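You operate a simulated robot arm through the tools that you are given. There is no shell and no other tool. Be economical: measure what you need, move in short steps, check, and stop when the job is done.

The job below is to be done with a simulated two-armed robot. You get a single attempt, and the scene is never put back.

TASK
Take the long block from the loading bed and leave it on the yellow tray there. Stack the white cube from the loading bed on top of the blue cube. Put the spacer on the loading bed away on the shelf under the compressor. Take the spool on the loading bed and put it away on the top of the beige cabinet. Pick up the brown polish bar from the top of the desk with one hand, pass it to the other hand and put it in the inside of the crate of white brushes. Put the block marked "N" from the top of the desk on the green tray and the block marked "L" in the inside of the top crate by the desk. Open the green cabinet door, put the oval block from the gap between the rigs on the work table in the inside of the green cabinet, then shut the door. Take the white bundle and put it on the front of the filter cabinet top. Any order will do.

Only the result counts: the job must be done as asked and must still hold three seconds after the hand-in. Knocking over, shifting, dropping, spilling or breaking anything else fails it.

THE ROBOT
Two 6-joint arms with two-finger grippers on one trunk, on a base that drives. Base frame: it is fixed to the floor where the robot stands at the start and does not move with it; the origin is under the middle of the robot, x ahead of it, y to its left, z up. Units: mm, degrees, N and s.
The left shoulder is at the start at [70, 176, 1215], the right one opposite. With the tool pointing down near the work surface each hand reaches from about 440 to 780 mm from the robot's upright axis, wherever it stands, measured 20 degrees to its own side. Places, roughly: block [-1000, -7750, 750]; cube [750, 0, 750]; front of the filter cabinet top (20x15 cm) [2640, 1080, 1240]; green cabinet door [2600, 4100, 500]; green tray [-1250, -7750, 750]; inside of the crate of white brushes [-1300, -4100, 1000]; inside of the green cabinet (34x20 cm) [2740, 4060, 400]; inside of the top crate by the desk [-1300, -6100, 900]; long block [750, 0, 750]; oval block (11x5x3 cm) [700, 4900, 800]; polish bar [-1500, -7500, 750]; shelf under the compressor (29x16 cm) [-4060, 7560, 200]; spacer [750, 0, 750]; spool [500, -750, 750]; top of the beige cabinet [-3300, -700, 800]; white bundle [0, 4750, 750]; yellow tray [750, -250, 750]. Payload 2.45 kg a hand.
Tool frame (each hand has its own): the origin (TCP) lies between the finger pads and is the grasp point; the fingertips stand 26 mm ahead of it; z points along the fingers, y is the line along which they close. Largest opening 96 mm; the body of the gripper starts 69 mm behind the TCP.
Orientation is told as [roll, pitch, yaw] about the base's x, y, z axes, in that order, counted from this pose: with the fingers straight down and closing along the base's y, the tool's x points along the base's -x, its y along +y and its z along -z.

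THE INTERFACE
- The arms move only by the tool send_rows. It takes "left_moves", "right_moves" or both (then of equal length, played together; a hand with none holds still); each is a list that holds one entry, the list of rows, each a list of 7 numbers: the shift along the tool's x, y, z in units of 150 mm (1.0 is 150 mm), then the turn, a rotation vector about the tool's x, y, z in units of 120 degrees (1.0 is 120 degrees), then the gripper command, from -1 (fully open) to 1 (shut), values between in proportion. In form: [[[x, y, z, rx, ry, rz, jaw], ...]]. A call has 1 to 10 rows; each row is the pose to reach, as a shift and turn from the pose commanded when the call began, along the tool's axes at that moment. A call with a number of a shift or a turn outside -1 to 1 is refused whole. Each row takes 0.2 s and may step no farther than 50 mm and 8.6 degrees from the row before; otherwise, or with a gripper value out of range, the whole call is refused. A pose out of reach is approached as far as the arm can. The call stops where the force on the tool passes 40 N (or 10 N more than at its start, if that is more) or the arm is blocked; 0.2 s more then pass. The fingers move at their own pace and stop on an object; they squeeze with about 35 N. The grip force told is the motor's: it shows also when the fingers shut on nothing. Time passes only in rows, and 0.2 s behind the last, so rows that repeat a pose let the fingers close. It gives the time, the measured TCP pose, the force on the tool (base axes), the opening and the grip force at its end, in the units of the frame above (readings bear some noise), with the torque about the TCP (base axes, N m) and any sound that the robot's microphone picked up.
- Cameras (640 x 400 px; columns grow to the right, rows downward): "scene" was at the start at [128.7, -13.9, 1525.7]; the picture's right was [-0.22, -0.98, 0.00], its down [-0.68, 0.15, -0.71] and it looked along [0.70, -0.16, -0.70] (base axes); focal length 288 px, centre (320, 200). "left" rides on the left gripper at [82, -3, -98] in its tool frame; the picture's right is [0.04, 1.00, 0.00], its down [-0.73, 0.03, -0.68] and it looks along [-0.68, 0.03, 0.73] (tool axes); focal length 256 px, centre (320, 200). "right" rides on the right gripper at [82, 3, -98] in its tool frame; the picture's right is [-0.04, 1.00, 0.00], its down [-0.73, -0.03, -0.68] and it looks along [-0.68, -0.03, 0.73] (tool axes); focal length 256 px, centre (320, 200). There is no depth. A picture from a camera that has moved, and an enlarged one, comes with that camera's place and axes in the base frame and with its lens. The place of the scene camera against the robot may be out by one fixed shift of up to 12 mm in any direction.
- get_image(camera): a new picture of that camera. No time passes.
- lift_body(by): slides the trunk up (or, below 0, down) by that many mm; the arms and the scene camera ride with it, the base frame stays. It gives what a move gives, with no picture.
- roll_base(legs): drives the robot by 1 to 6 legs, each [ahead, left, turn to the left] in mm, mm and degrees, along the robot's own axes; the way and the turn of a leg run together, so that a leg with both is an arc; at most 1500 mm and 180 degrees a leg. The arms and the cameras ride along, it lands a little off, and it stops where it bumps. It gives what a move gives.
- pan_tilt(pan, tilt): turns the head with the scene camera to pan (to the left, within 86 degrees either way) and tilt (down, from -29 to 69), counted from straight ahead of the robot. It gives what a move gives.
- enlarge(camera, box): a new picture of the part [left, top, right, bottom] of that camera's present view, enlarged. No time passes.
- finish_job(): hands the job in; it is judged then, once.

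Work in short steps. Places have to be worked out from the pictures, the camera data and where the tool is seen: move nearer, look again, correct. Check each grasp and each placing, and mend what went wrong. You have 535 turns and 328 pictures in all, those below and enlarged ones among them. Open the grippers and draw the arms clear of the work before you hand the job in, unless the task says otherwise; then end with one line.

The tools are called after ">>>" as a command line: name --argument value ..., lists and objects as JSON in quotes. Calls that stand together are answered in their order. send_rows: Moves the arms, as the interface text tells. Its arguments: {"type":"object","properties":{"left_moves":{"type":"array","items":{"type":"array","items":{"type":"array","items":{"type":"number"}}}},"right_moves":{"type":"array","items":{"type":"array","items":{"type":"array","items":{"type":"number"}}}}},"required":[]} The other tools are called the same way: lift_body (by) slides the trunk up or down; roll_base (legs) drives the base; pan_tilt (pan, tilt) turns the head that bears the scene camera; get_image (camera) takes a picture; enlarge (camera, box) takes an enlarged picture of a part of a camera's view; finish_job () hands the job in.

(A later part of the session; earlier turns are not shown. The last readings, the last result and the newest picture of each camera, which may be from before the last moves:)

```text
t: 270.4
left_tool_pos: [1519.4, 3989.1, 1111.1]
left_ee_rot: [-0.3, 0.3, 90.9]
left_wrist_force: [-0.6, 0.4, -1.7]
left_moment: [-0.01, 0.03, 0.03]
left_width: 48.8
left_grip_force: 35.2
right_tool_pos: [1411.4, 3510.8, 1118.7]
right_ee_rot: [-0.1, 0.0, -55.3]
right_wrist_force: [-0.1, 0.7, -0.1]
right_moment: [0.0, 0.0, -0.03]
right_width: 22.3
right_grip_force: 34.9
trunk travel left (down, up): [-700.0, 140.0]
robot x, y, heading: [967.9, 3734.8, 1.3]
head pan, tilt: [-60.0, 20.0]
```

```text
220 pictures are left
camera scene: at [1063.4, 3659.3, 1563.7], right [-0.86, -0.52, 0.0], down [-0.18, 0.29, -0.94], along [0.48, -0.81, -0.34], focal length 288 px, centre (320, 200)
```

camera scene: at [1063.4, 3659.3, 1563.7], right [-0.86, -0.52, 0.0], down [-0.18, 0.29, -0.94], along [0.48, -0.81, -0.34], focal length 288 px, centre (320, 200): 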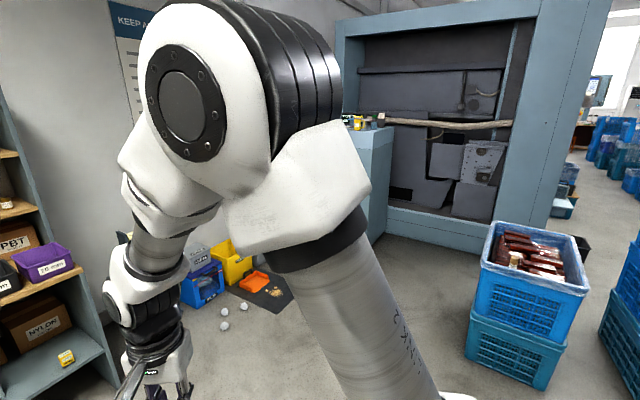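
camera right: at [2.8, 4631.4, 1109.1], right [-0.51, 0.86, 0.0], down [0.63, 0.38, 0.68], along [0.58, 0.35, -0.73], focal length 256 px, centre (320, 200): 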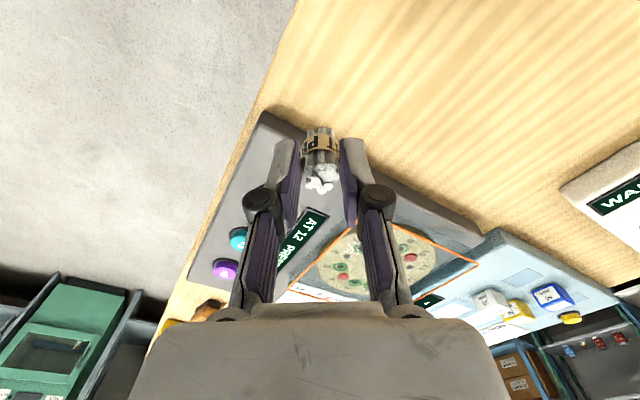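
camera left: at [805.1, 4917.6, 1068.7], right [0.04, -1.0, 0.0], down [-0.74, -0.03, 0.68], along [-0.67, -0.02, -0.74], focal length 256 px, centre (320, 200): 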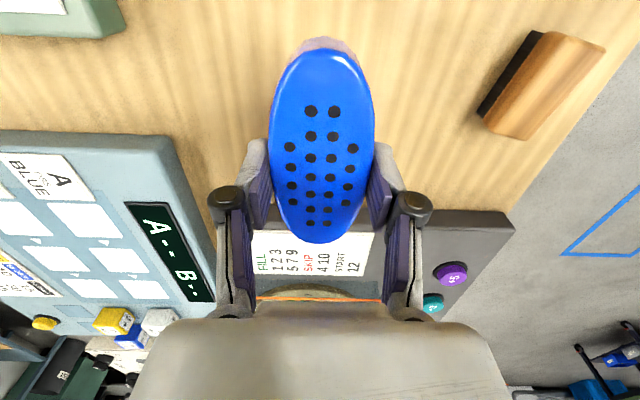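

I turn 60° right to look at the filter cabinet.

>>> roll_base --legs '[[0, 0, -60]]'

>>> pan_tilt --pan 0 --tilt 15

>>> get_image --camera "scene"

>>> enlarge --camera "scene" --box '[240, 100, 440, 300]'

```text
t: 273.4
left_tool_pos: [1461.6, 3379.3, 1111.0]
left_ee_rot: [-0.2, 0.3, 30.5]
left_wrist_force: [0.0, -0.2, -1.2]
left_moment: [0.01, -0.02, 0.03]
left_width: 48.9
left_grip_force: 35.4
right_tool_pos: [992.1, 3235.4, 1119.6]
right_ee_rot: [0.0, 0.0, -115.7]
right_wrist_force: [0.7, -0.7, -0.7]
right_moment: [0.0, -0.01, 0.01]
right_width: 21.8
right_grip_force: 35.3
trunk travel left (down, up): [-700.0, 140.0]
robot x, y, heading: [969.3, 3733.4, -59.4]
head pan, tilt: [-60.0, 20.0]
```

```text
t: 274.7
left_tool_pos: [1461.4, 3379.9, 1110.2]
left_ee_rot: [-0.3, 0.4, 30.6]
left_wrist_force: [0.6, 0.4, -0.6]
left_moment: [0.02, 0.02, 0.03]
left_width: 48.9
left_grip_force: 35.1
right_tool_pos: [992.5, 3235.6, 1119.8]
right_ee_rot: [0.0, 0.0, -115.7]
right_wrist_force: [0.5, 0.6, 0.0]
right_moment: [-0.01, 0.01, -0.04]
right_width: 21.8
right_grip_force: 35.4
trunk travel left (down, up): [-700.0, 140.0]
robot x, y, heading: [966.4, 3737.3, -59.5]
head pan, tilt: [0.0, 15.0]
```

```text
219 pictures are left
camera scene: at [1038.4, 3614.3, 1571.8], right [-0.86, -0.51, 0.0], down [-0.13, 0.22, -0.97], along [0.49, -0.83, -0.26], focal length 288 px, centre (320, 200)
```

scene: 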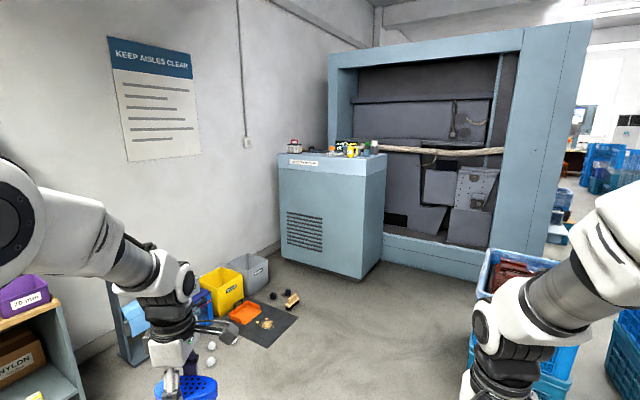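

```text
2.00 times, centred on (340, 200) of scene
camera zoom: at [1038.4, 3614.3, 1571.8], right [-0.86, -0.51, 0.0], down [-0.13, 0.22, -0.97], along [0.49, -0.83, -0.26], focal length 576 px, centre (280, 200)
```

zoom: 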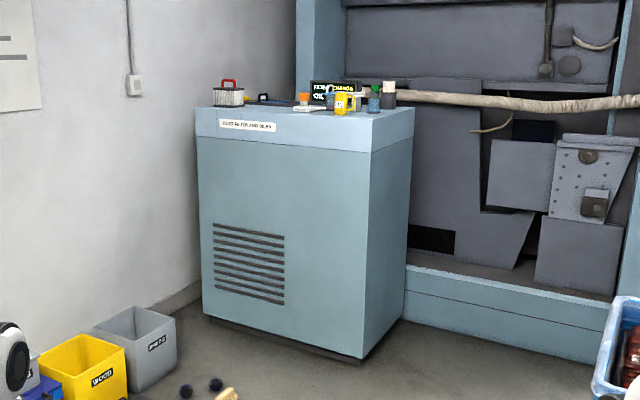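

I zoom on the floor clutter and the cabinet top items to plan the approach.

>>> enlarge --camera "scene" --box '[180, 240, 320, 380]'

>>> enlarge --camera "scene" --box '[270, 130, 400, 190]'

```text
2.86 times, centred on (250, 310) of scene
camera zoom: at [1038.4, 3614.3, 1571.8], right [-0.86, -0.51, 0.0], down [-0.13, 0.22, -0.97], along [0.49, -0.83, -0.26], focal length 823 px, centre (520, -114)
```

zoom: 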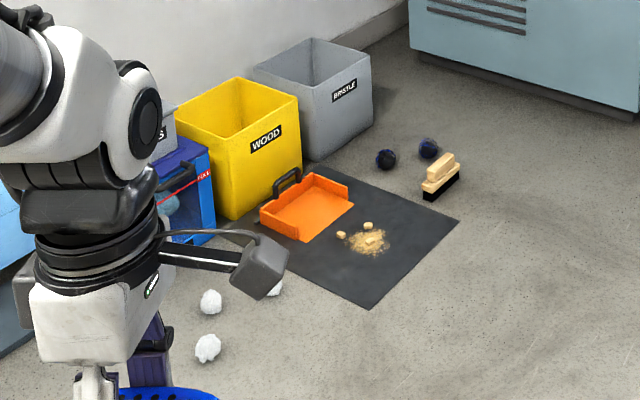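

```text
4.92 times, centred on (335, 160) of scene
camera zoom: at [1038.4, 3614.3, 1571.8], right [-0.86, -0.51, 0.0], down [-0.13, 0.22, -0.97], along [0.49, -0.83, -0.26], focal length 1419 px, centre (246, 397)
```

zoom: 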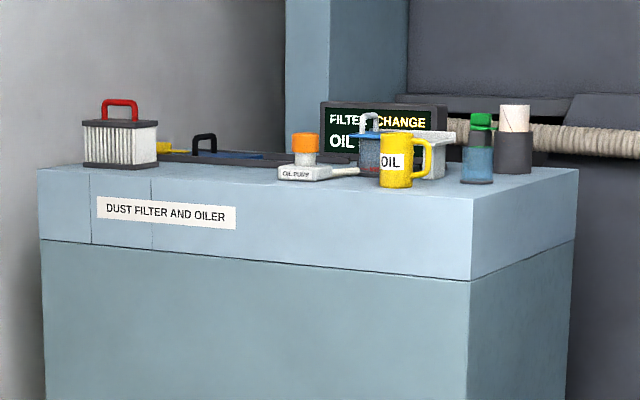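

Floor clutter is at x≥2240; I drive 1900 mm along heading −64°, then turn to −20°.

>>> roll_base --legs '[[0, 0, -4.5], [1000, 0, 0], [900, 0, 0], [0, 0, 44]]'

>>> lift_body --by 140

>>> send_rows --right_moves '[[[0, 0, -0.25, 0, 0, 0, 1], [0, 0, -0.5, 0, 0, 0, 1], [0, 0, -0.75, 0, 0, 0, 1]]]'

>>> pan_tilt --pan -25 --tilt 25

>>> get_image --camera "scene"

```text
t: 286.8
left_tool_pos: [2407.3, 2049.0, 1111.2]
left_ee_rot: [-0.2, 0.3, 69.4]
left_wrist_force: [0.0, 0.6, -1.1]
left_moment: [-0.01, -0.02, -0.02]
left_width: 49.0
left_grip_force: 35.4
right_tool_pos: [2132.3, 1642.5, 1119.6]
right_ee_rot: [0.0, 0.1, -76.8]
right_wrist_force: [-0.5, -0.1, -1.2]
right_moment: [0.0, -0.01, 0.0]
right_width: 22.0
right_grip_force: 34.6
trunk travel left (down, up): [-700.0, 140.0]
robot x, y, heading: [1804.8, 2014.0, -20.5]
head pan, tilt: [0.0, 15.0]
```

```text
t: 288.5
left_tool_pos: [2407.1, 2048.7, 1252.2]
left_ee_rot: [-0.1, 0.3, 69.4]
left_wrist_force: [0.6, -0.1, -0.4]
left_moment: [0.02, 0.01, 0.0]
left_width: 49.2
left_grip_force: 35.1
right_tool_pos: [2132.0, 1642.8, 1259.5]
right_ee_rot: [0.0, 0.0, -76.7]
right_wrist_force: [0.9, 1.3, -0.6]
right_moment: [-0.01, 0.0, 0.0]
right_width: 22.1
right_grip_force: 34.8
trunk travel left (down, up): [-840.0, 0.0]
robot x, y, heading: [1800.7, 2010.8, -20.4]
head pan, tilt: [0.0, 15.0]
```

```text
t: 289.3
left_tool_pos: [2406.4, 2049.7, 1251.8]
left_ee_rot: [-0.2, 0.4, 69.4]
left_wrist_force: [0.2, 0.5, -0.7]
left_moment: [-0.01, 0.0, 0.0]
left_width: 49.1
left_grip_force: 34.5
right_tool_pos: [2137.0, 1640.9, 1369.7]
right_ee_rot: [-0.1, 0.0, -76.8]
right_wrist_force: [0.3, 0.6, -0.2]
right_moment: [-0.04, -0.02, 0.01]
right_width: 21.8
right_grip_force: 35.2
right hand out of reach, approached as far as the arm can: row 3
trunk travel left (down, up): [-840.0, 0.0]
robot x, y, heading: [1796.8, 2016.2, -20.3]
head pan, tilt: [0.0, 15.0]
```

```text
t: 290.2
left_tool_pos: [2407.5, 2049.7, 1250.7]
left_ee_rot: [0.0, 0.3, 69.4]
left_wrist_force: [-0.1, 0.4, -0.4]
left_moment: [0.0, -0.01, 0.02]
left_width: 48.9
left_grip_force: 34.8
right_tool_pos: [2137.3, 1640.4, 1370.2]
right_ee_rot: [-0.1, 0.1, -76.8]
right_wrist_force: [-0.4, 0.2, 0.5]
right_moment: [0.02, -0.02, 0.03]
right_width: 22.0
right_grip_force: 35.0
trunk travel left (down, up): [-840.0, 0.0]
robot x, y, heading: [1799.1, 2014.5, -20.3]
head pan, tilt: [-25.0, 25.0]
```

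```text
215 pictures are left
camera scene: at [1910.1, 1935.0, 1695.6], right [-0.71, -0.7, 0.0], down [-0.3, 0.3, -0.91], along [0.64, -0.65, -0.42], focal length 288 px, centre (320, 200)
```

scene: 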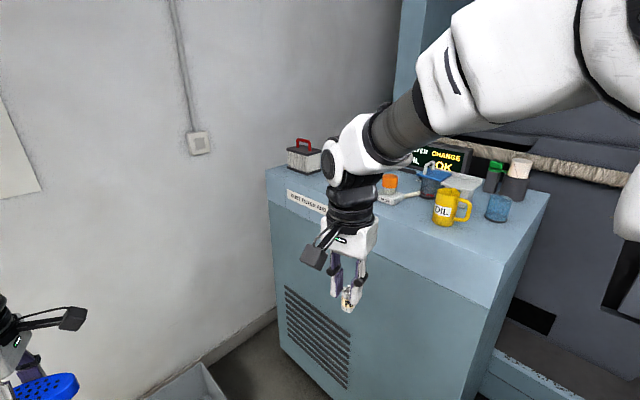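

The target spot is hidden behind my right hand; check with the right hand camera.

>>> get_image --camera "right"

```text
214 pictures are left
camera right: at [2121.9, 1720.0, 1469.0], right [0.98, 0.19, 0.0], down [0.14, -0.72, 0.68], along [0.13, -0.67, -0.73], focal length 256 px, centre (320, 200)
```

right: 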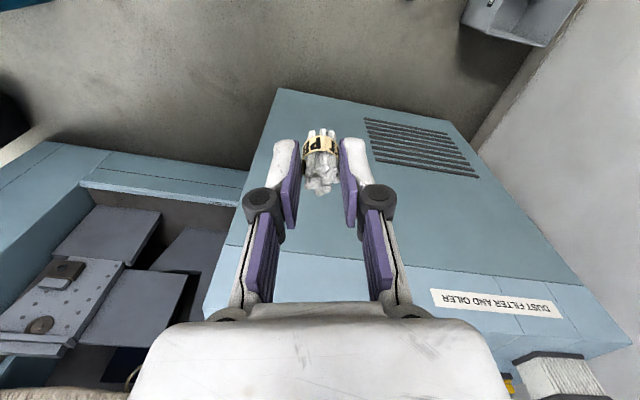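

Shift the robot 430 ahead and 357 right.

>>> roll_base --legs '[[430, -357, 0]]'

>>> get_image --camera "right"

>>> get_image --camera "scene"

```text
t: 293.4
left_tool_pos: [2683.1, 1568.3, 1251.4]
left_ee_rot: [-0.2, 0.4, 69.6]
left_wrist_force: [0.1, 0.4, 0.2]
left_moment: [0.0, -0.01, 0.02]
left_width: 49.1
left_grip_force: 34.9
right_tool_pos: [2414.2, 1159.5, 1371.9]
right_ee_rot: [-0.1, 0.1, -76.5]
right_wrist_force: [-0.4, 0.5, -0.5]
right_moment: [-0.06, 0.0, -0.02]
right_width: 21.9
right_grip_force: 34.9
trunk travel left (down, up): [-840.0, 0.0]
robot x, y, heading: [2076.4, 1528.2, -20.2]
head pan, tilt: [-25.0, 25.0]
```

```text
213 pictures are left
camera right: at [2398.5, 1238.9, 1469.8], right [0.98, 0.19, 0.0], down [0.14, -0.72, 0.68], along [0.13, -0.67, -0.73], focal length 256 px, centre (320, 200)
```

right: 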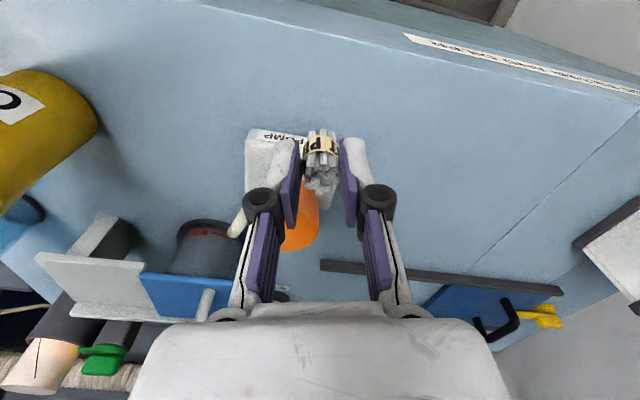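

```text
212 pictures are left
camera scene: at [2185.8, 1453.5, 1695.8], right [-0.71, -0.7, 0.0], down [-0.3, 0.3, -0.91], along [0.64, -0.64, -0.42], focal length 288 px, centre (320, 200)
```

scene: 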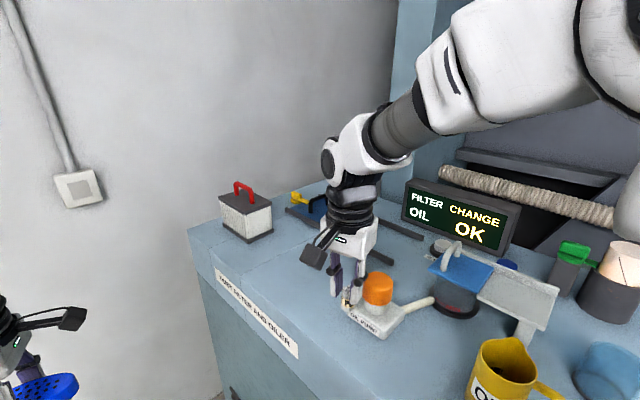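

The top is clear at the target spot (2640,1080). Move the bundle over there.

>>> send_rows --right_moves '[[[-0.1, 0.25, 0, 0, 0, 0, 1], [-0.2, 0.5, 0, 0, 0, 0, 1], [-0.3, 0.75, 0, 0, 0, 0, 1], [-0.45, 0.97, 0, 0, 0, 0, 1]]]'

>>> send_rows --right_moves '[[[-0.2, 0.2, 0, 0, 0, 0, 1], [-0.36, 0.37, 0, 0, 0, 0, 1]]]'

>>> get_image --camera "right"

>>> get_image --camera "scene"

```text
t: 294.4
left_tool_pos: [2686.6, 1566.3, 1249.8]
left_ee_rot: [0.0, 0.3, 69.7]
left_wrist_force: [0.3, -1.1, -2.0]
left_moment: [0.05, 0.04, -0.02]
left_width: 48.9
left_grip_force: 34.9
right_tool_pos: [2574.8, 1123.7, 1370.1]
right_ee_rot: [-0.2, 0.2, -76.6]
right_wrist_force: [0.3, 0.8, -1.5]
right_moment: [0.01, 0.02, 0.01]
right_width: 22.2
right_grip_force: 34.9
trunk travel left (down, up): [-840.0, 0.0]
robot x, y, heading: [2077.9, 1527.2, -20.2]
head pan, tilt: [-25.0, 25.0]
```

```text
t: 295.0
left_tool_pos: [2687.8, 1564.7, 1250.0]
left_ee_rot: [0.0, 0.2, 69.6]
left_wrist_force: [0.3, -0.2, -1.0]
left_moment: [0.04, 0.05, 0.0]
left_width: 48.7
left_grip_force: 34.4
right_tool_pos: [2642.4, 1082.5, 1368.8]
right_ee_rot: [-0.2, 0.2, -76.7]
right_wrist_force: [0.4, -0.3, -0.3]
right_moment: [0.06, 0.02, 0.0]
right_width: 21.8
right_grip_force: 35.0
trunk travel left (down, up): [-840.0, 0.0]
robot x, y, heading: [2073.4, 1529.5, -20.2]
head pan, tilt: [-25.0, 25.0]
```

```text
211 pictures are left
camera right: at [2627.9, 1162.4, 1466.8], right [0.98, 0.19, -0.01], down [0.14, -0.72, 0.68], along [0.13, -0.66, -0.74], focal length 256 px, centre (320, 200)
```

right: 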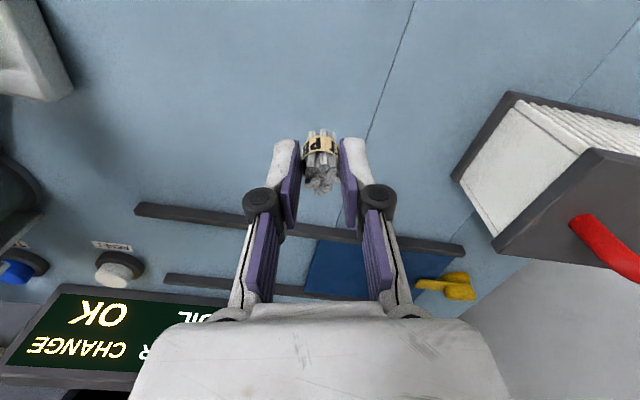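

```text
210 pictures are left
camera scene: at [2192.3, 1448.2, 1695.0], right [-0.71, -0.7, 0.0], down [-0.3, 0.3, -0.9], along [0.64, -0.64, -0.43], focal length 288 px, centre (320, 200)
```

scene: 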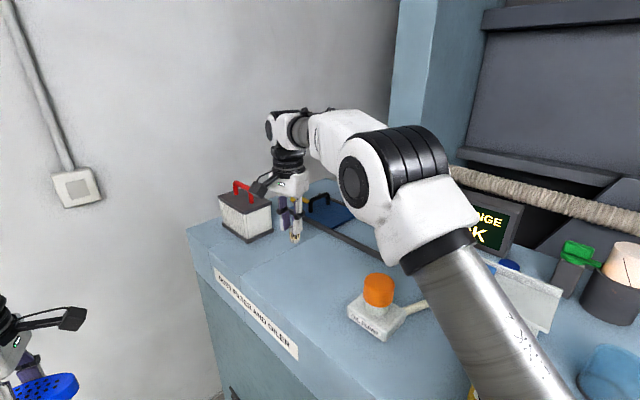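

Landing spot is free. Lower in steps until contact.

>>> send_rows --right_moves '[[[0, 0, 0.15, 0, 0, 0, 1], [0, 0, 0.28, 0, 0, 0, 1], [0, 0, 0.33, 0, 0, 0, 1], [0, 0, 0.37, 0, 0, 0, 1], [0, 0, 0.41, 0, 0, 0, 1], [0, 0, 0.45, 0, 0, 0, 1], [0, 0, 0.48, 0, 0, 0, 1]]]'

>>> enlarge --camera "scene" --box '[210, 160, 370, 300]'

```text
t: 296.6
left_tool_pos: [2681.2, 1570.1, 1253.2]
left_ee_rot: [-0.2, 0.5, 69.6]
left_wrist_force: [0.0, -0.6, -0.5]
left_moment: [0.01, 0.04, -0.03]
left_width: 48.8
left_grip_force: 35.1
right_tool_pos: [2635.9, 1089.0, 1301.2]
right_ee_rot: [0.2, -0.2, -76.5]
right_wrist_force: [3.7, -0.6, 32.1]
right_moment: [-0.3, -0.24, 0.06]
right_width: 22.0
right_grip_force: 35.0
trunk travel left (down, up): [-840.0, 0.0]
robot x, y, heading: [2074.3, 1534.9, -20.2]
head pan, tilt: [-25.0, 25.0]
```

```text
2.86 times, centred on (290, 230) of scene
camera zoom: at [2183.7, 1455.6, 1696.2], right [-0.71, -0.7, 0.0], down [-0.3, 0.3, -0.91], along [0.64, -0.64, -0.42], focal length 823 px, centre (406, 114)
```

zoom: 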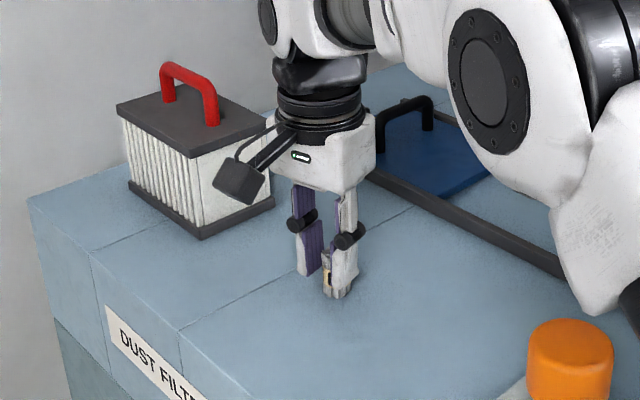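

Standing on the top with ~32 N. Ease off, open, rise.

>>> send_rows --right_moves '[[[0, 0, -0.03, 0, 0, 0, 1], [0, 0, -0.03, 0, 0, 0, 0.4], [0, 0, -0.03, 0, 0, 0, 0], [0, 0, -0.03, 0, 0, 0, -0.3], [0, 0, -0.15, 0, 0, 0, -0.3], [0, 0, -0.35, 0, 0, 0, -0.3], [0, 0, -0.6, 0, 0, 0, -0.3]]]'

>>> get_image --camera "right"

>>> enlarge --camera "scene" --box '[210, 160, 370, 300]'

```text
t: 298.2
left_tool_pos: [2683.9, 1567.3, 1250.1]
left_ee_rot: [-0.2, 0.3, 69.6]
left_wrist_force: [0.4, -0.1, -1.3]
left_moment: [0.02, 0.0, 0.0]
left_width: 48.8
left_grip_force: 34.4
right_tool_pos: [2639.7, 1086.1, 1389.2]
right_ee_rot: [-0.1, 0.1, -76.6]
right_wrist_force: [-0.3, 0.5, 0.7]
right_moment: [-0.02, 0.02, 0.04]
right_width: 62.6
right_grip_force: 0.0
trunk travel left (down, up): [-840.0, 0.0]
robot x, y, heading: [2078.4, 1529.4, -20.0]
head pan, tilt: [-25.0, 25.0]
```

```text
208 pictures are left
camera right: at [2623.1, 1165.3, 1487.4], right [0.98, 0.19, 0.0], down [0.14, -0.72, 0.68], along [0.13, -0.67, -0.73], focal length 256 px, centre (320, 200)
```

right: 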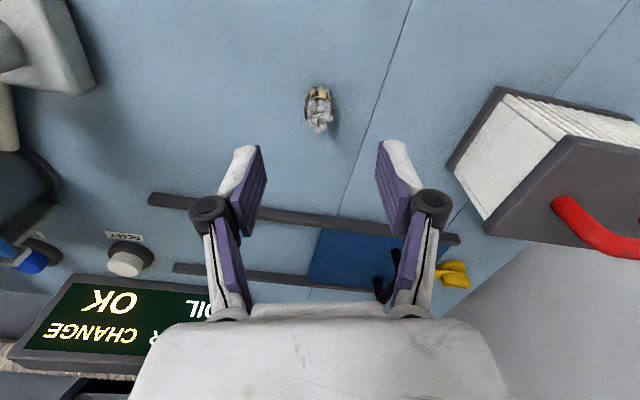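

```text
2.86 times, centred on (290, 230) of scene
camera zoom: at [2186.5, 1452.2, 1695.6], right [-0.71, -0.7, 0.0], down [-0.3, 0.3, -0.91], along [0.64, -0.64, -0.42], focal length 823 px, centre (406, 114)
```

zoom: 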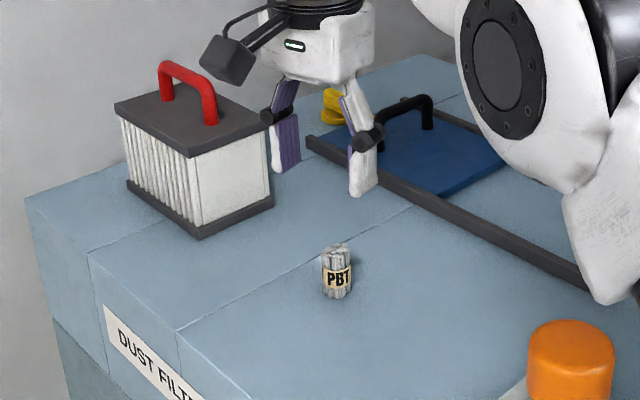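

Bundle stands at the front. Withdraw the right hand along the same path.

>>> send_rows --right_moves '[[[0.15, -0.2, 0, 0, 0, 0, 0], [0.3, -0.45, 0, 0, 0, 0, 0.5], [0.45, -0.7, 0, 0, 0, 0, 1], [0.65, -0.93, 0, 0, 0, 0, 1], [0.9, -1.0, 0, 0, 0, 0, 1]]]'

>>> roll_base --legs '[[-430, 357, 0]]'

```text
t: 299.4
left_tool_pos: [2682.4, 1570.9, 1252.0]
left_ee_rot: [-0.4, 0.5, 69.6]
left_wrist_force: [-0.3, 0.8, -0.8]
left_moment: [-0.04, 0.02, 0.02]
left_width: 49.0
left_grip_force: 35.1
right_tool_pos: [2458.6, 1187.3, 1390.7]
right_ee_rot: [-0.2, -0.1, -76.6]
right_wrist_force: [-1.2, 0.5, 0.4]
right_moment: [-0.06, -0.03, -0.02]
right_width: 0.0
right_grip_force: 28.6
trunk travel left (down, up): [-840.0, 0.0]
robot x, y, heading: [2076.0, 1531.5, -20.1]
head pan, tilt: [-25.0, 25.0]
```

```text
t: 302.6
left_tool_pos: [2403.6, 2045.9, 1252.2]
left_ee_rot: [-0.1, 0.3, 69.6]
left_wrist_force: [-0.1, 0.3, -1.8]
left_moment: [0.0, 0.0, 0.01]
left_width: 48.7
left_grip_force: 35.0
right_tool_pos: [2179.9, 1661.7, 1386.4]
right_ee_rot: [-0.1, 0.1, -76.7]
right_wrist_force: [-0.9, -1.0, 0.1]
right_moment: [0.0, 0.01, 0.02]
right_width: 0.0
right_grip_force: 28.6
trunk travel left (down, up): [-840.0, 0.0]
robot x, y, heading: [1796.1, 2013.7, -20.2]
head pan, tilt: [-25.0, 25.0]
```

Now the green cabinet. Turn to heading 0, back off, and strafe left along the aisle.

>>> roll_base --legs '[[-250, 0, 0], [0, 0, 20], [0, 1200, 0], [0, 1050, 0]]'

>>> pan_tilt --pan 0 --tilt 30

>>> get_image --camera "scene"

```text
t: 316.2
left_tool_pos: [2111.8, 4593.2, 1251.2]
left_ee_rot: [-0.1, 0.4, 89.7]
left_wrist_force: [0.1, -0.3, -0.7]
left_moment: [-0.01, 0.04, -0.02]
left_width: 49.2
left_grip_force: 35.0
right_tool_pos: [2036.2, 4154.1, 1388.6]
right_ee_rot: [-0.2, 0.1, -56.5]
right_wrist_force: [-0.1, 0.1, -0.3]
right_moment: [0.01, 0.0, 0.01]
right_width: 0.0
right_grip_force: 28.6
trunk travel left (down, up): [-840.0, 0.0]
robot x, y, heading: [1554.5, 4343.9, -0.1]
head pan, tilt: [-25.0, 25.0]
```

```text
t: 317.1
left_tool_pos: [2111.7, 4594.3, 1251.4]
left_ee_rot: [-0.1, 0.3, 89.8]
left_wrist_force: [0.0, 0.3, -0.9]
left_moment: [0.01, 0.02, -0.01]
left_width: 48.8
left_grip_force: 35.2
right_tool_pos: [2036.1, 4157.3, 1388.5]
right_ee_rot: [-0.2, 0.1, -56.5]
right_wrist_force: [-0.4, -0.6, -0.7]
right_moment: [0.03, 0.02, 0.0]
right_width: 0.0
right_grip_force: 28.4
trunk travel left (down, up): [-840.0, 0.0]
robot x, y, heading: [1557.4, 4353.5, -0.1]
head pan, tilt: [0.0, 30.0]
```

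```text
206 pictures are left
camera scene: at [1693.9, 4354.4, 1687.6], right [0.0, -1.0, 0.0], down [-0.5, 0.0, -0.87], along [0.87, 0.0, -0.5], focal length 288 px, centre (320, 200)
```

scene: 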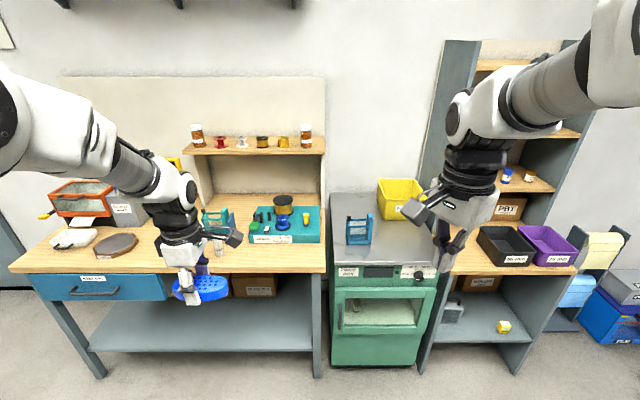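

>>> enlarge --camera "scene" --box '[315, 180, 455, 380]'

```text
2.00 times, centred on (385, 280) of scene
camera zoom: at [1693.9, 4354.4, 1687.6], right [0.0, -1.0, 0.0], down [-0.5, 0.0, -0.87], along [0.87, 0.0, -0.5], focal length 576 px, centre (190, 40)
```

zoom: 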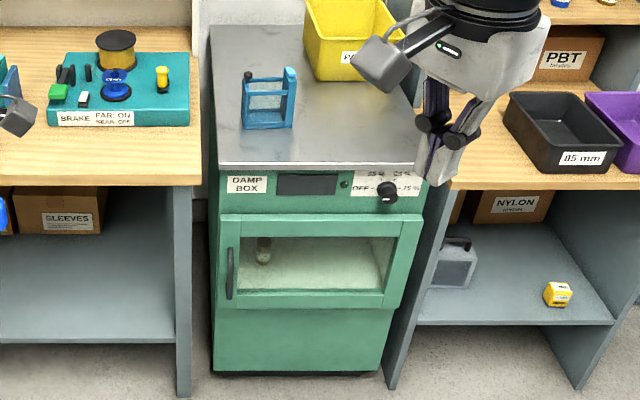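

Handle triangulates to (2582,4264,555); hinge near y≈3846; door z≈395–725. Lower the trunk 400 and level the right hand's yaw.

>>> lift_body --by -400

>>> send_rows --right_moves '[[[0.1, 0, 0.1, 0, 0, -0.07, 0], [0.1, 0, 0.2, 0, 0, -0.14, -1], [0.1, 0, 0.3, 0, 0, -0.21, -1], [0.1, 0, 0.4, 0, 0, -0.28, -1], [0.1, 0, 0.5, 0, 0, -0.35, -1], [0.1, 0, 0.6, 0, 0, -0.42, -1], [0.1, 0, 0.7, 0, 0, -0.47, -1]]]'

```text
t: 320.9
left_tool_pos: [2111.1, 4595.5, 851.5]
left_ee_rot: [0.0, 0.3, 89.8]
left_wrist_force: [-0.2, -0.5, -1.7]
left_moment: [-0.01, -0.02, -0.01]
left_width: 49.1
left_grip_force: 35.3
right_tool_pos: [2035.6, 4156.1, 988.1]
right_ee_rot: [-0.1, 0.2, -56.4]
right_wrist_force: [0.3, -0.7, 0.3]
right_moment: [0.0, 0.0, -0.03]
right_width: 0.0
right_grip_force: 29.3
trunk travel left (down, up): [-440.0, 400.0]
robot x, y, heading: [1555.6, 4353.5, -0.0]
head pan, tilt: [0.0, 30.0]
```

```text
t: 322.5
left_tool_pos: [2110.7, 4593.6, 851.4]
left_ee_rot: [-0.1, 0.2, 89.9]
left_wrist_force: [-0.1, 0.3, -0.3]
left_moment: [0.04, 0.01, -0.03]
left_width: 49.1
left_grip_force: 34.4
right_tool_pos: [2027.5, 4169.2, 881.6]
right_ee_rot: [0.0, 0.1, 0.1]
right_wrist_force: [0.0, -1.0, -0.6]
right_moment: [0.02, 0.01, -0.03]
right_width: 95.8
right_grip_force: 0.0
trunk travel left (down, up): [-440.0, 400.0]
robot x, y, heading: [1557.1, 4350.7, 0.0]
head pan, tilt: [0.0, 30.0]
```

Pitch the right hand forward to horizontal while moving it ahead.

>>> send_rows --right_moves '[[[-0.1, 0, 0, 0, -0.07, 0, -1], [-0.2, 0, 0, 0, -0.14, 0, -1], [-0.3, 0, 0, 0, -0.21, 0, -1], [-0.4, 0, 0, 0, -0.28, 0, -1], [-0.5, 0, 0, 0, -0.35, 0, -1], [-0.6, 0, 0, 0, -0.42, 0, -1], [-0.7, 0, 0, 0, -0.49, 0, -1], [-0.8, 0, 0, 0, -0.56, 0, -1], [-0.9, 0, 0, 0, -0.63, 0, -1], [-1.0, 0, 0, 0, -0.7, 0, -1]]]'

>>> get_image --camera "right"

```text
t: 324.7
left_tool_pos: [2113.3, 4589.6, 851.5]
left_ee_rot: [-0.2, 0.0, 89.6]
left_wrist_force: [0.3, 0.1, -0.6]
left_moment: [0.03, -0.03, 0.0]
left_width: 48.9
left_grip_force: 35.4
right_tool_pos: [2222.3, 4110.4, 909.8]
right_ee_rot: [30.7, -77.5, -20.2]
right_wrist_force: [-0.6, -0.5, 0.4]
right_moment: [0.04, -0.01, 0.02]
right_width: 95.9
right_grip_force: 0.2
right hand out of reach, approached as far as the arm can: row 6, 7, 8, 9, 10
trunk travel left (down, up): [-440.0, 400.0]
robot x, y, heading: [1557.6, 4347.6, -0.4]
head pan, tilt: [0.0, 30.0]
```

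```text
204 pictures are left
camera right: at [2109.3, 4100.7, 849.5], right [-0.16, 0.98, 0.15], down [-0.5, -0.21, 0.84], along [0.85, 0.06, 0.52], focal length 256 px, centre (320, 200)
```

right: 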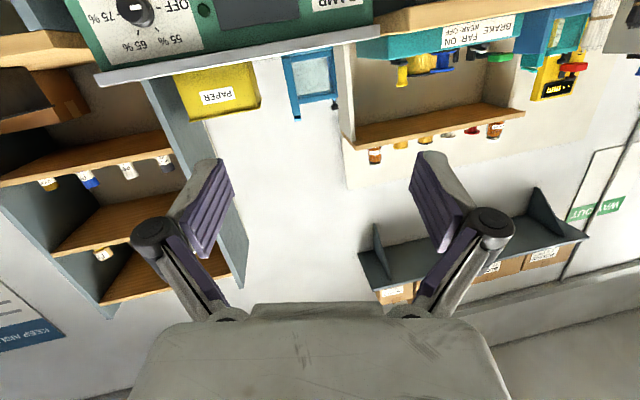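

The full horizontal pose is out of reach here; a 45° pitch is enough for the handle. Rotate back ~40°.

>>> send_rows --right_moves '[[[0, 0, 0, 0, 0.07, 0, -1], [0, 0, 0, 0, 0.14, 0, -1], [0, 0, 0, 0, 0.21, 0, -1], [0, 0, 0, 0, 0.28, 0, -1], [0, 0, 0, 0, 0.34, 0, -1]]]'

```text
t: 325.9
left_tool_pos: [2112.9, 4594.2, 851.6]
left_ee_rot: [-0.1, 0.3, 89.8]
left_wrist_force: [0.6, -0.2, -1.1]
left_moment: [-0.01, -0.03, 0.03]
left_width: 48.9
left_grip_force: 34.8
right_tool_pos: [2221.3, 4120.7, 912.3]
right_ee_rot: [9.9, -43.0, 4.1]
right_wrist_force: [0.2, 0.2, 0.2]
right_moment: [0.01, -0.01, 0.02]
right_width: 95.9
right_grip_force: 0.1
right hand out of reach, approached as far as the arm can: row 5
trunk travel left (down, up): [-440.0, 400.0]
robot x, y, heading: [1552.1, 4355.9, -0.1]
head pan, tilt: [0.0, 30.0]
```

Straighten the roll and lower the hand ~120 mm.

>>> send_rows --right_moves '[[[0.13, 0, 0.14, 0.02, 0, 0, -1], [0.26, 0, 0.28, 0.04, 0, 0, -1], [0.4, 0, 0.43, 0.06, 0, 0, -1], [0.54, 0, 0.58, 0.083, 0, 0, -1]]]'

```text
t: 326.9
left_tool_pos: [2112.2, 4593.2, 850.9]
left_ee_rot: [-0.1, 0.4, 89.8]
left_wrist_force: [0.9, 1.4, -1.3]
left_moment: [0.03, 0.0, -0.01]
left_width: 48.9
left_grip_force: 35.1
right_tool_pos: [2223.2, 4137.4, 798.5]
right_ee_rot: [0.6, -42.5, 4.3]
right_wrist_force: [-1.2, 0.4, -0.6]
right_moment: [0.01, 0.0, 0.02]
right_width: 95.9
right_grip_force: 0.1
right hand out of reach, approached as far as the arm can: row 4
trunk travel left (down, up): [-440.0, 400.0]
robot x, y, heading: [1553.6, 4350.7, 0.1]
head pan, tilt: [0.0, 30.0]
```

>>> send_rows --right_moves '[[[0.15, 0, 0.12, 0, 0, 0, -1], [0.32, 0, 0.24, 0, 0, 0, -1], [0.48, 0, 0.38, 0, 0, 0, -1], [0.65, 0, 0.52, 0, 0, 0, -1], [0.8, 0, 0.65, 0, 0, 0, -1]]]'

>>> get_image --camera "right"

```text
t: 328.1
left_tool_pos: [2112.0, 4594.0, 852.0]
left_ee_rot: [-0.1, 0.3, 89.8]
left_wrist_force: [-0.2, 0.0, -1.6]
left_moment: [0.02, -0.01, 0.01]
left_width: 48.9
left_grip_force: 34.8
right_tool_pos: [2216.6, 4099.9, 650.2]
right_ee_rot: [3.9, -42.0, 3.7]
right_wrist_force: [-0.1, -0.9, -0.5]
right_moment: [0.03, -0.02, 0.0]
right_width: 95.9
right_grip_force: 0.0
right hand out of reach, approached as far as the arm can: row 1, 2, 3, 4, 5
trunk travel left (down, up): [-440.0, 400.0]
robot x, y, heading: [1552.7, 4350.0, -0.1]
head pan, tilt: [0.0, 30.0]
```

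```text
203 pictures are left
camera right: at [2090.7, 4087.6, 669.5], right [-0.08, 0.99, 0.08], down [0.1, -0.07, 0.99], along [0.99, 0.09, -0.09], focal length 256 px, centre (320, 200)
```

right: 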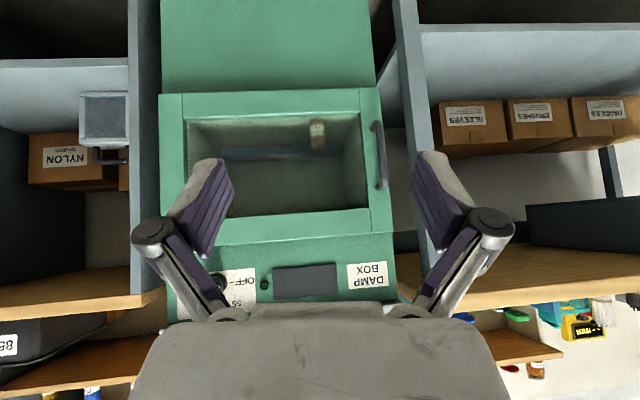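

The handle ray agrees: (2582,4261,~548). I retract the left hand a bit, lower the trunk 100 mm, and drive ahead 300 and left 162.

>>> send_rows --left_moves '[[[0, 0.2, 0, 0, 0, 0, 1], [0, 0.4, 0, 0, 0, 0, 1], [0, 0.6, 0, 0, 0, 0, 1]]]'

>>> lift_body --by -100

>>> roll_base --legs '[[290, 0, 0], [0, 160, 0]]'

>>> get_image --camera "right"

>>> get_image --camera "scene"

```text
t: 328.9
left_tool_pos: [2020.7, 4593.8, 852.3]
left_ee_rot: [-0.2, 0.3, 89.8]
left_wrist_force: [-0.3, 0.0, -2.2]
left_moment: [-0.01, -0.02, 0.0]
left_width: 48.9
left_grip_force: 34.7
right_tool_pos: [2215.5, 4099.7, 651.6]
right_ee_rot: [3.8, -42.0, 3.8]
right_wrist_force: [-1.9, 0.1, 0.2]
right_moment: [-0.01, 0.01, -0.01]
right_width: 95.9
right_grip_force: 0.1
trunk travel left (down, up): [-440.0, 400.0]
robot x, y, heading: [1549.7, 4345.5, -0.1]
head pan, tilt: [0.0, 30.0]
```

```text
t: 330.2
left_tool_pos: [2021.8, 4592.9, 751.8]
left_ee_rot: [-0.1, 0.3, 89.8]
left_wrist_force: [0.4, -0.1, -0.5]
left_moment: [0.0, -0.04, 0.01]
left_width: 49.1
left_grip_force: 34.4
right_tool_pos: [2217.0, 4100.4, 551.6]
right_ee_rot: [3.8, -41.9, 3.8]
right_wrist_force: [-0.6, 0.2, 0.3]
right_moment: [0.0, 0.0, -0.02]
right_width: 95.8
right_grip_force: 0.2
trunk travel left (down, up): [-340.0, 500.0]
robot x, y, heading: [1554.7, 4351.6, -0.1]
head pan, tilt: [0.0, 30.0]
```

```text
t: 333.3
left_tool_pos: [2308.9, 4754.8, 751.2]
left_ee_rot: [-0.1, 0.4, 89.9]
left_wrist_force: [0.2, 0.1, -1.2]
left_moment: [0.01, -0.02, 0.03]
left_width: 48.8
left_grip_force: 34.6
right_tool_pos: [2504.8, 4262.8, 551.0]
right_ee_rot: [3.7, -41.9, 4.0]
right_wrist_force: [-0.6, 0.3, -0.2]
right_moment: [-0.02, -0.01, 0.0]
right_width: 96.2
right_grip_force: 0.0
trunk travel left (down, up): [-340.0, 500.0]
robot x, y, heading: [1843.5, 4510.6, -0.1]
head pan, tilt: [0.0, 30.0]
```

```text
202 pictures are left
camera right: at [2378.9, 4249.9, 570.4], right [-0.08, 0.99, 0.08], down [0.1, -0.07, 0.99], along [0.99, 0.09, -0.09], focal length 256 px, centre (320, 200)
```

right: 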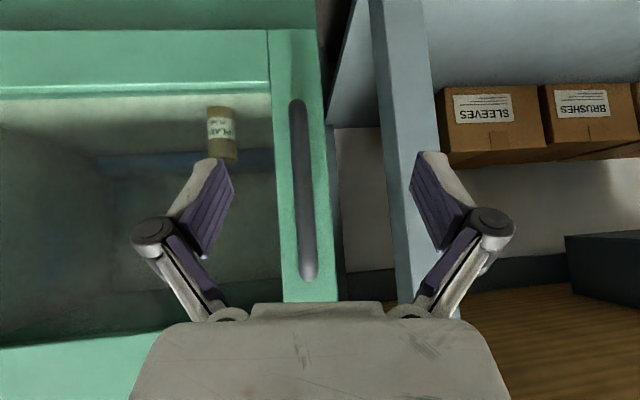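

```text
201 pictures are left
camera scene: at [1981.6, 4515.5, 1187.6], right [0.0, -1.0, 0.0], down [-0.5, 0.0, -0.87], along [0.87, 0.0, -0.5], focal length 288 px, centre (320, 200)
```

scene: 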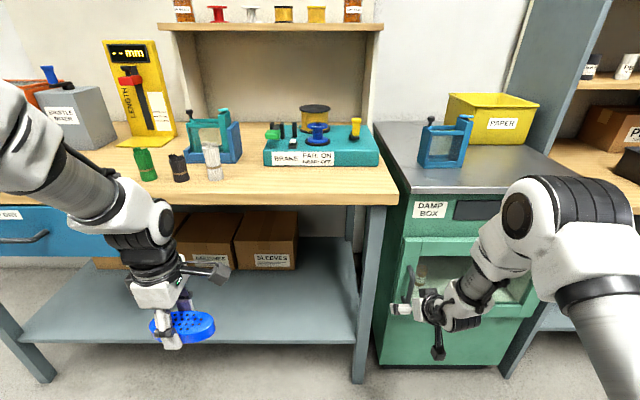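

Handle bar is ~8 mm to the right of the TCP line. Drive 72 ahead, 8 right, then look.

>>> roll_base --legs '[[70, -8, 0]]'

>>> get_image --camera "right"

```text
t: 334.3
left_tool_pos: [2379.2, 4747.4, 751.4]
left_ee_rot: [0.0, 0.2, 90.0]
left_wrist_force: [-0.6, 0.7, -1.2]
left_moment: [0.02, 0.02, -0.02]
left_width: 48.7
left_grip_force: 35.5
right_tool_pos: [2574.6, 4253.9, 550.3]
right_ee_rot: [3.9, -41.9, 3.9]
right_wrist_force: [-0.3, 0.5, -0.3]
right_moment: [0.01, 0.01, -0.01]
right_width: 95.8
right_grip_force: 0.1
trunk travel left (down, up): [-340.0, 500.0]
robot x, y, heading: [1910.4, 4495.1, 0.0]
head pan, tilt: [0.0, 30.0]
```

```text
200 pictures are left
camera right: at [2448.7, 4241.1, 569.3], right [-0.08, 0.99, 0.08], down [0.1, -0.07, 0.99], along [0.99, 0.09, -0.09], focal length 256 px, centre (320, 200)
```

right: 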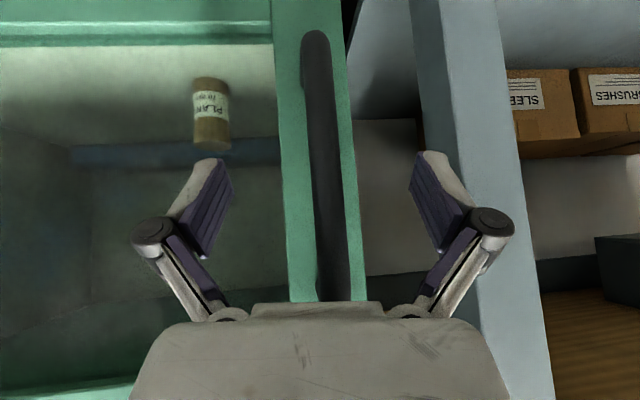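

The bar is between the fingers. Close the right gripper.

>>> send_rows --right_moves '[[[0, 0, 0, 0, 0, 0, -0.3], [0, 0, 0, 0, 0, 0, 0.2], [0, 0, 0, 0, 0, 0, 0.7], [0, 0, 0, 0, 0, 0, 1], [0, 0, 0, 0, 0, 0, 1]]]'

>>> get_image --camera "right"

```text
t: 335.2
left_tool_pos: [2379.9, 4741.9, 751.3]
left_ee_rot: [-0.1, 0.2, 89.5]
left_wrist_force: [0.0, -0.7, -0.8]
left_moment: [-0.01, 0.01, 0.03]
left_width: 48.9
left_grip_force: 35.0
right_tool_pos: [2574.3, 4246.7, 552.3]
right_ee_rot: [4.1, -42.1, 2.7]
right_wrist_force: [-2.6, -11.6, 0.0]
right_moment: [-1.12, -0.54, -1.79]
right_width: 32.1
right_grip_force: 35.3
trunk travel left (down, up): [-340.0, 500.0]
robot x, y, heading: [1912.3, 4500.3, -0.2]
head pan, tilt: [0.0, 30.0]
stopped in row 4 (right hand): the force on the tool passed its limit at 55 N (the readings are from after the stop); the commanded pose is now the measured one
```

```text
199 pictures are left
camera right: at [2447.6, 4236.5, 570.7], right [-0.07, 0.99, 0.08], down [0.09, -0.07, 0.99], along [0.99, 0.07, -0.09], focal length 256 px, centre (320, 200)
```

right: 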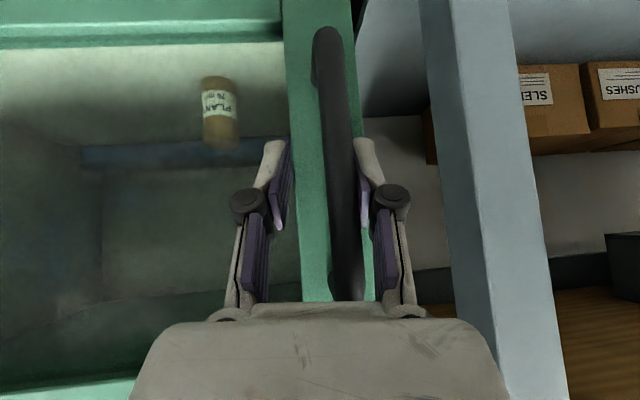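

The hand is off by ~10 mm. Open slightly, shift +y 9 mm, close again.

>>> send_rows --right_moves '[[[0, 0, 0, 0, 0, 0, 0], [0, 0.03, 0, 0, 0, 0, 0], [0, 0.065, 0, 0, 0, 0, 0.2], [0, 0.065, 0, 0, 0, 0, 0.6], [0, 0.065, 0, 0, 0, 0, 1], [0, 0.065, 0, 0, 0, 0, 1]]]'

>>> get_image --camera "right"

```text
t: 336.3
left_tool_pos: [2380.3, 4738.2, 753.0]
left_ee_rot: [-0.1, 0.0, 89.2]
left_wrist_force: [-0.5, -0.2, -0.8]
left_moment: [-0.02, -0.02, -0.01]
left_width: 48.6
left_grip_force: 34.9
right_tool_pos: [2572.6, 4247.1, 553.6]
right_ee_rot: [5.2, -42.1, 1.5]
right_wrist_force: [0.2, -42.2, 2.6]
right_moment: [-0.88, 0.48, -1.83]
right_width: 32.1
right_grip_force: 35.0
trunk travel left (down, up): [-340.0, 500.0]
robot x, y, heading: [1910.5, 4498.0, -0.5]
head pan, tilt: [0.0, 30.0]
stopped in row 5 (right hand): the force on the tool passed its limit at 52 N (the readings are from after the stop); the commanded pose is now the measured one
```

```text
198 pictures are left
camera right: at [2446.3, 4237.9, 571.6], right [-0.06, 0.99, 0.1], down [0.1, -0.09, 0.99], along [0.99, 0.06, -0.09], focal length 256 px, centre (320, 200)
```

right: 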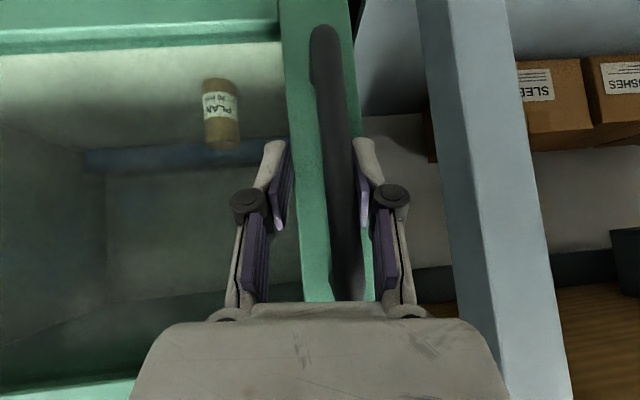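

The fingers are wrapping the door stile (32 mm) rather than the bar. Open, back off 16 mm, centre on the bar and close again.

>>> send_rows --right_moves '[[[0, 0, 0, 0, 0, 0, 0], [0.03, 0, -0.03, 0, 0, 0, 0], [0.08, 0.03, -0.075, 0, 0, 0, 0], [0.08, 0.05, -0.075, 0, 0, 0, 0.3], [0.08, 0.05, -0.075, 0, 0, 0, 0.6], [0.08, 0.05, -0.075, 0, 0, 0, 1], [0.08, 0.05, -0.075, 0, 0, 0, 1]]]'

>>> get_image --camera "right"

```text
t: 337.9
left_tool_pos: [2379.3, 4741.4, 751.6]
left_ee_rot: [-0.1, 0.2, 89.5]
left_wrist_force: [-0.2, 0.7, -0.9]
left_moment: [0.02, -0.01, 0.0]
left_width: 48.7
left_grip_force: 35.4
right_tool_pos: [2558.9, 4254.9, 554.3]
right_ee_rot: [5.6, -41.8, 2.3]
right_wrist_force: [2.8, -21.0, 0.7]
right_moment: [-1.72, 0.18, -0.13]
right_width: 14.8
right_grip_force: 41.0
right hand out of reach, approached as far as the arm can: row 4, 5, 6, 7
trunk travel left (down, up): [-340.0, 500.0]
robot x, y, heading: [1912.4, 4498.3, -0.4]
head pan, tilt: [0.0, 30.0]
```

```text
197 pictures are left
camera right: at [2432.9, 4243.1, 572.9], right [-0.07, 0.99, 0.1], down [0.1, -0.09, 0.99], along [0.99, 0.08, -0.09], focal length 256 px, centre (320, 200)
```

right: 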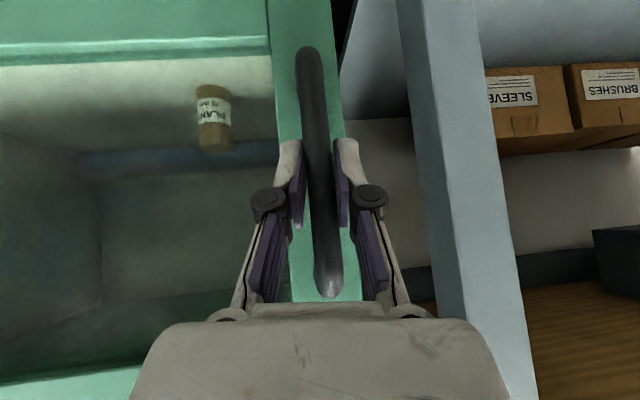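

Now the bar itself is gripped (14.8 mm). Pull with the arm ~60 mm along −x.

>>> send_rows --right_moves '[[[0.05, 0, -0.045, 0, 0, 0, 1], [0.1, 0, -0.09, 0, 0, 0, 1], [0.15, 0, -0.135, 0, 0, 0, 1], [0.2, -0.01, -0.18, 0, 0, 0, 1], [0.25, -0.02, -0.225, 0, 0, 0, 1], [0.3, -0.03, -0.27, 0, 0, 0, 1]]]'

>>> get_image --camera "right"

```text
t: 338.9
left_tool_pos: [2381.9, 4740.6, 750.4]
left_ee_rot: [0.0, 0.3, 89.4]
left_wrist_force: [0.6, 0.2, -1.1]
left_moment: [0.02, 0.03, 0.01]
left_width: 48.8
left_grip_force: 35.5
right_tool_pos: [2532.7, 4250.9, 553.7]
right_ee_rot: [6.4, -41.3, 1.4]
right_wrist_force: [1.6, -11.9, -11.3]
right_moment: [-1.6, -0.43, -0.18]
right_width: 15.8
right_grip_force: 40.8
right hand out of reach, approached as far as the arm can: row 1, 2, 3, 4, 5
trunk travel left (down, up): [-340.0, 500.0]
robot x, y, heading: [1910.9, 4500.0, -0.4]
head pan, tilt: [0.0, 30.0]
stopped in row 5 (right hand): the force on the tool passed its limit at 44 N (the readings are from after the stop); the commanded pose is now the measured one
```

```text
196 pictures are left
camera right: at [2407.0, 4239.5, 574.3], right [-0.07, 0.99, 0.11], down [0.11, -0.1, 0.99], along [0.99, 0.08, -0.1], focal length 256 px, centre (320, 200)
```

right: 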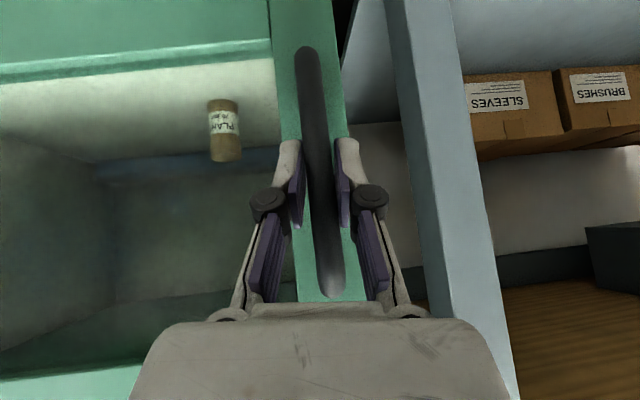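

The door began to open. Continue pulling with the base along the arc: back 80, right 12.

>>> roll_base --legs '[[-80, -14, 0]]'

>>> get_image --camera "right"

```text
t: 339.9
left_tool_pos: [2337.3, 4730.0, 750.4]
left_ee_rot: [0.0, 0.3, 89.4]
left_wrist_force: [0.5, 0.4, -1.5]
left_moment: [-0.04, 0.04, 0.0]
left_width: 48.9
left_grip_force: 35.0
right_tool_pos: [2489.1, 4240.3, 555.1]
right_ee_rot: [6.5, -41.5, 0.9]
right_wrist_force: [2.1, -6.1, -7.4]
right_moment: [-1.35, -0.21, -0.04]
right_width: 15.6
right_grip_force: 41.1
trunk travel left (down, up): [-340.0, 500.0]
robot x, y, heading: [1870.0, 4493.5, -0.8]
head pan, tilt: [0.0, 30.0]
stopped in leg 1: the force on the tool passed its limit at 46 N (the readings are from after the stop); the commanded pose is now the measured one
```

```text
195 pictures are left
camera right: at [2362.4, 4229.9, 574.9], right [-0.06, 0.99, 0.11], down [0.11, -0.1, 0.99], along [0.99, 0.07, -0.1], focal length 256 px, centre (320, 200)
```

right: 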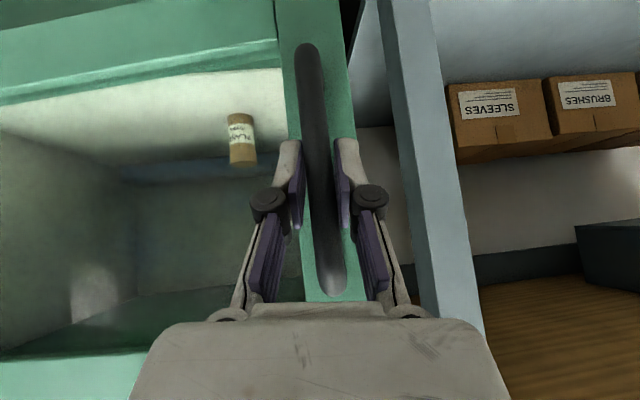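

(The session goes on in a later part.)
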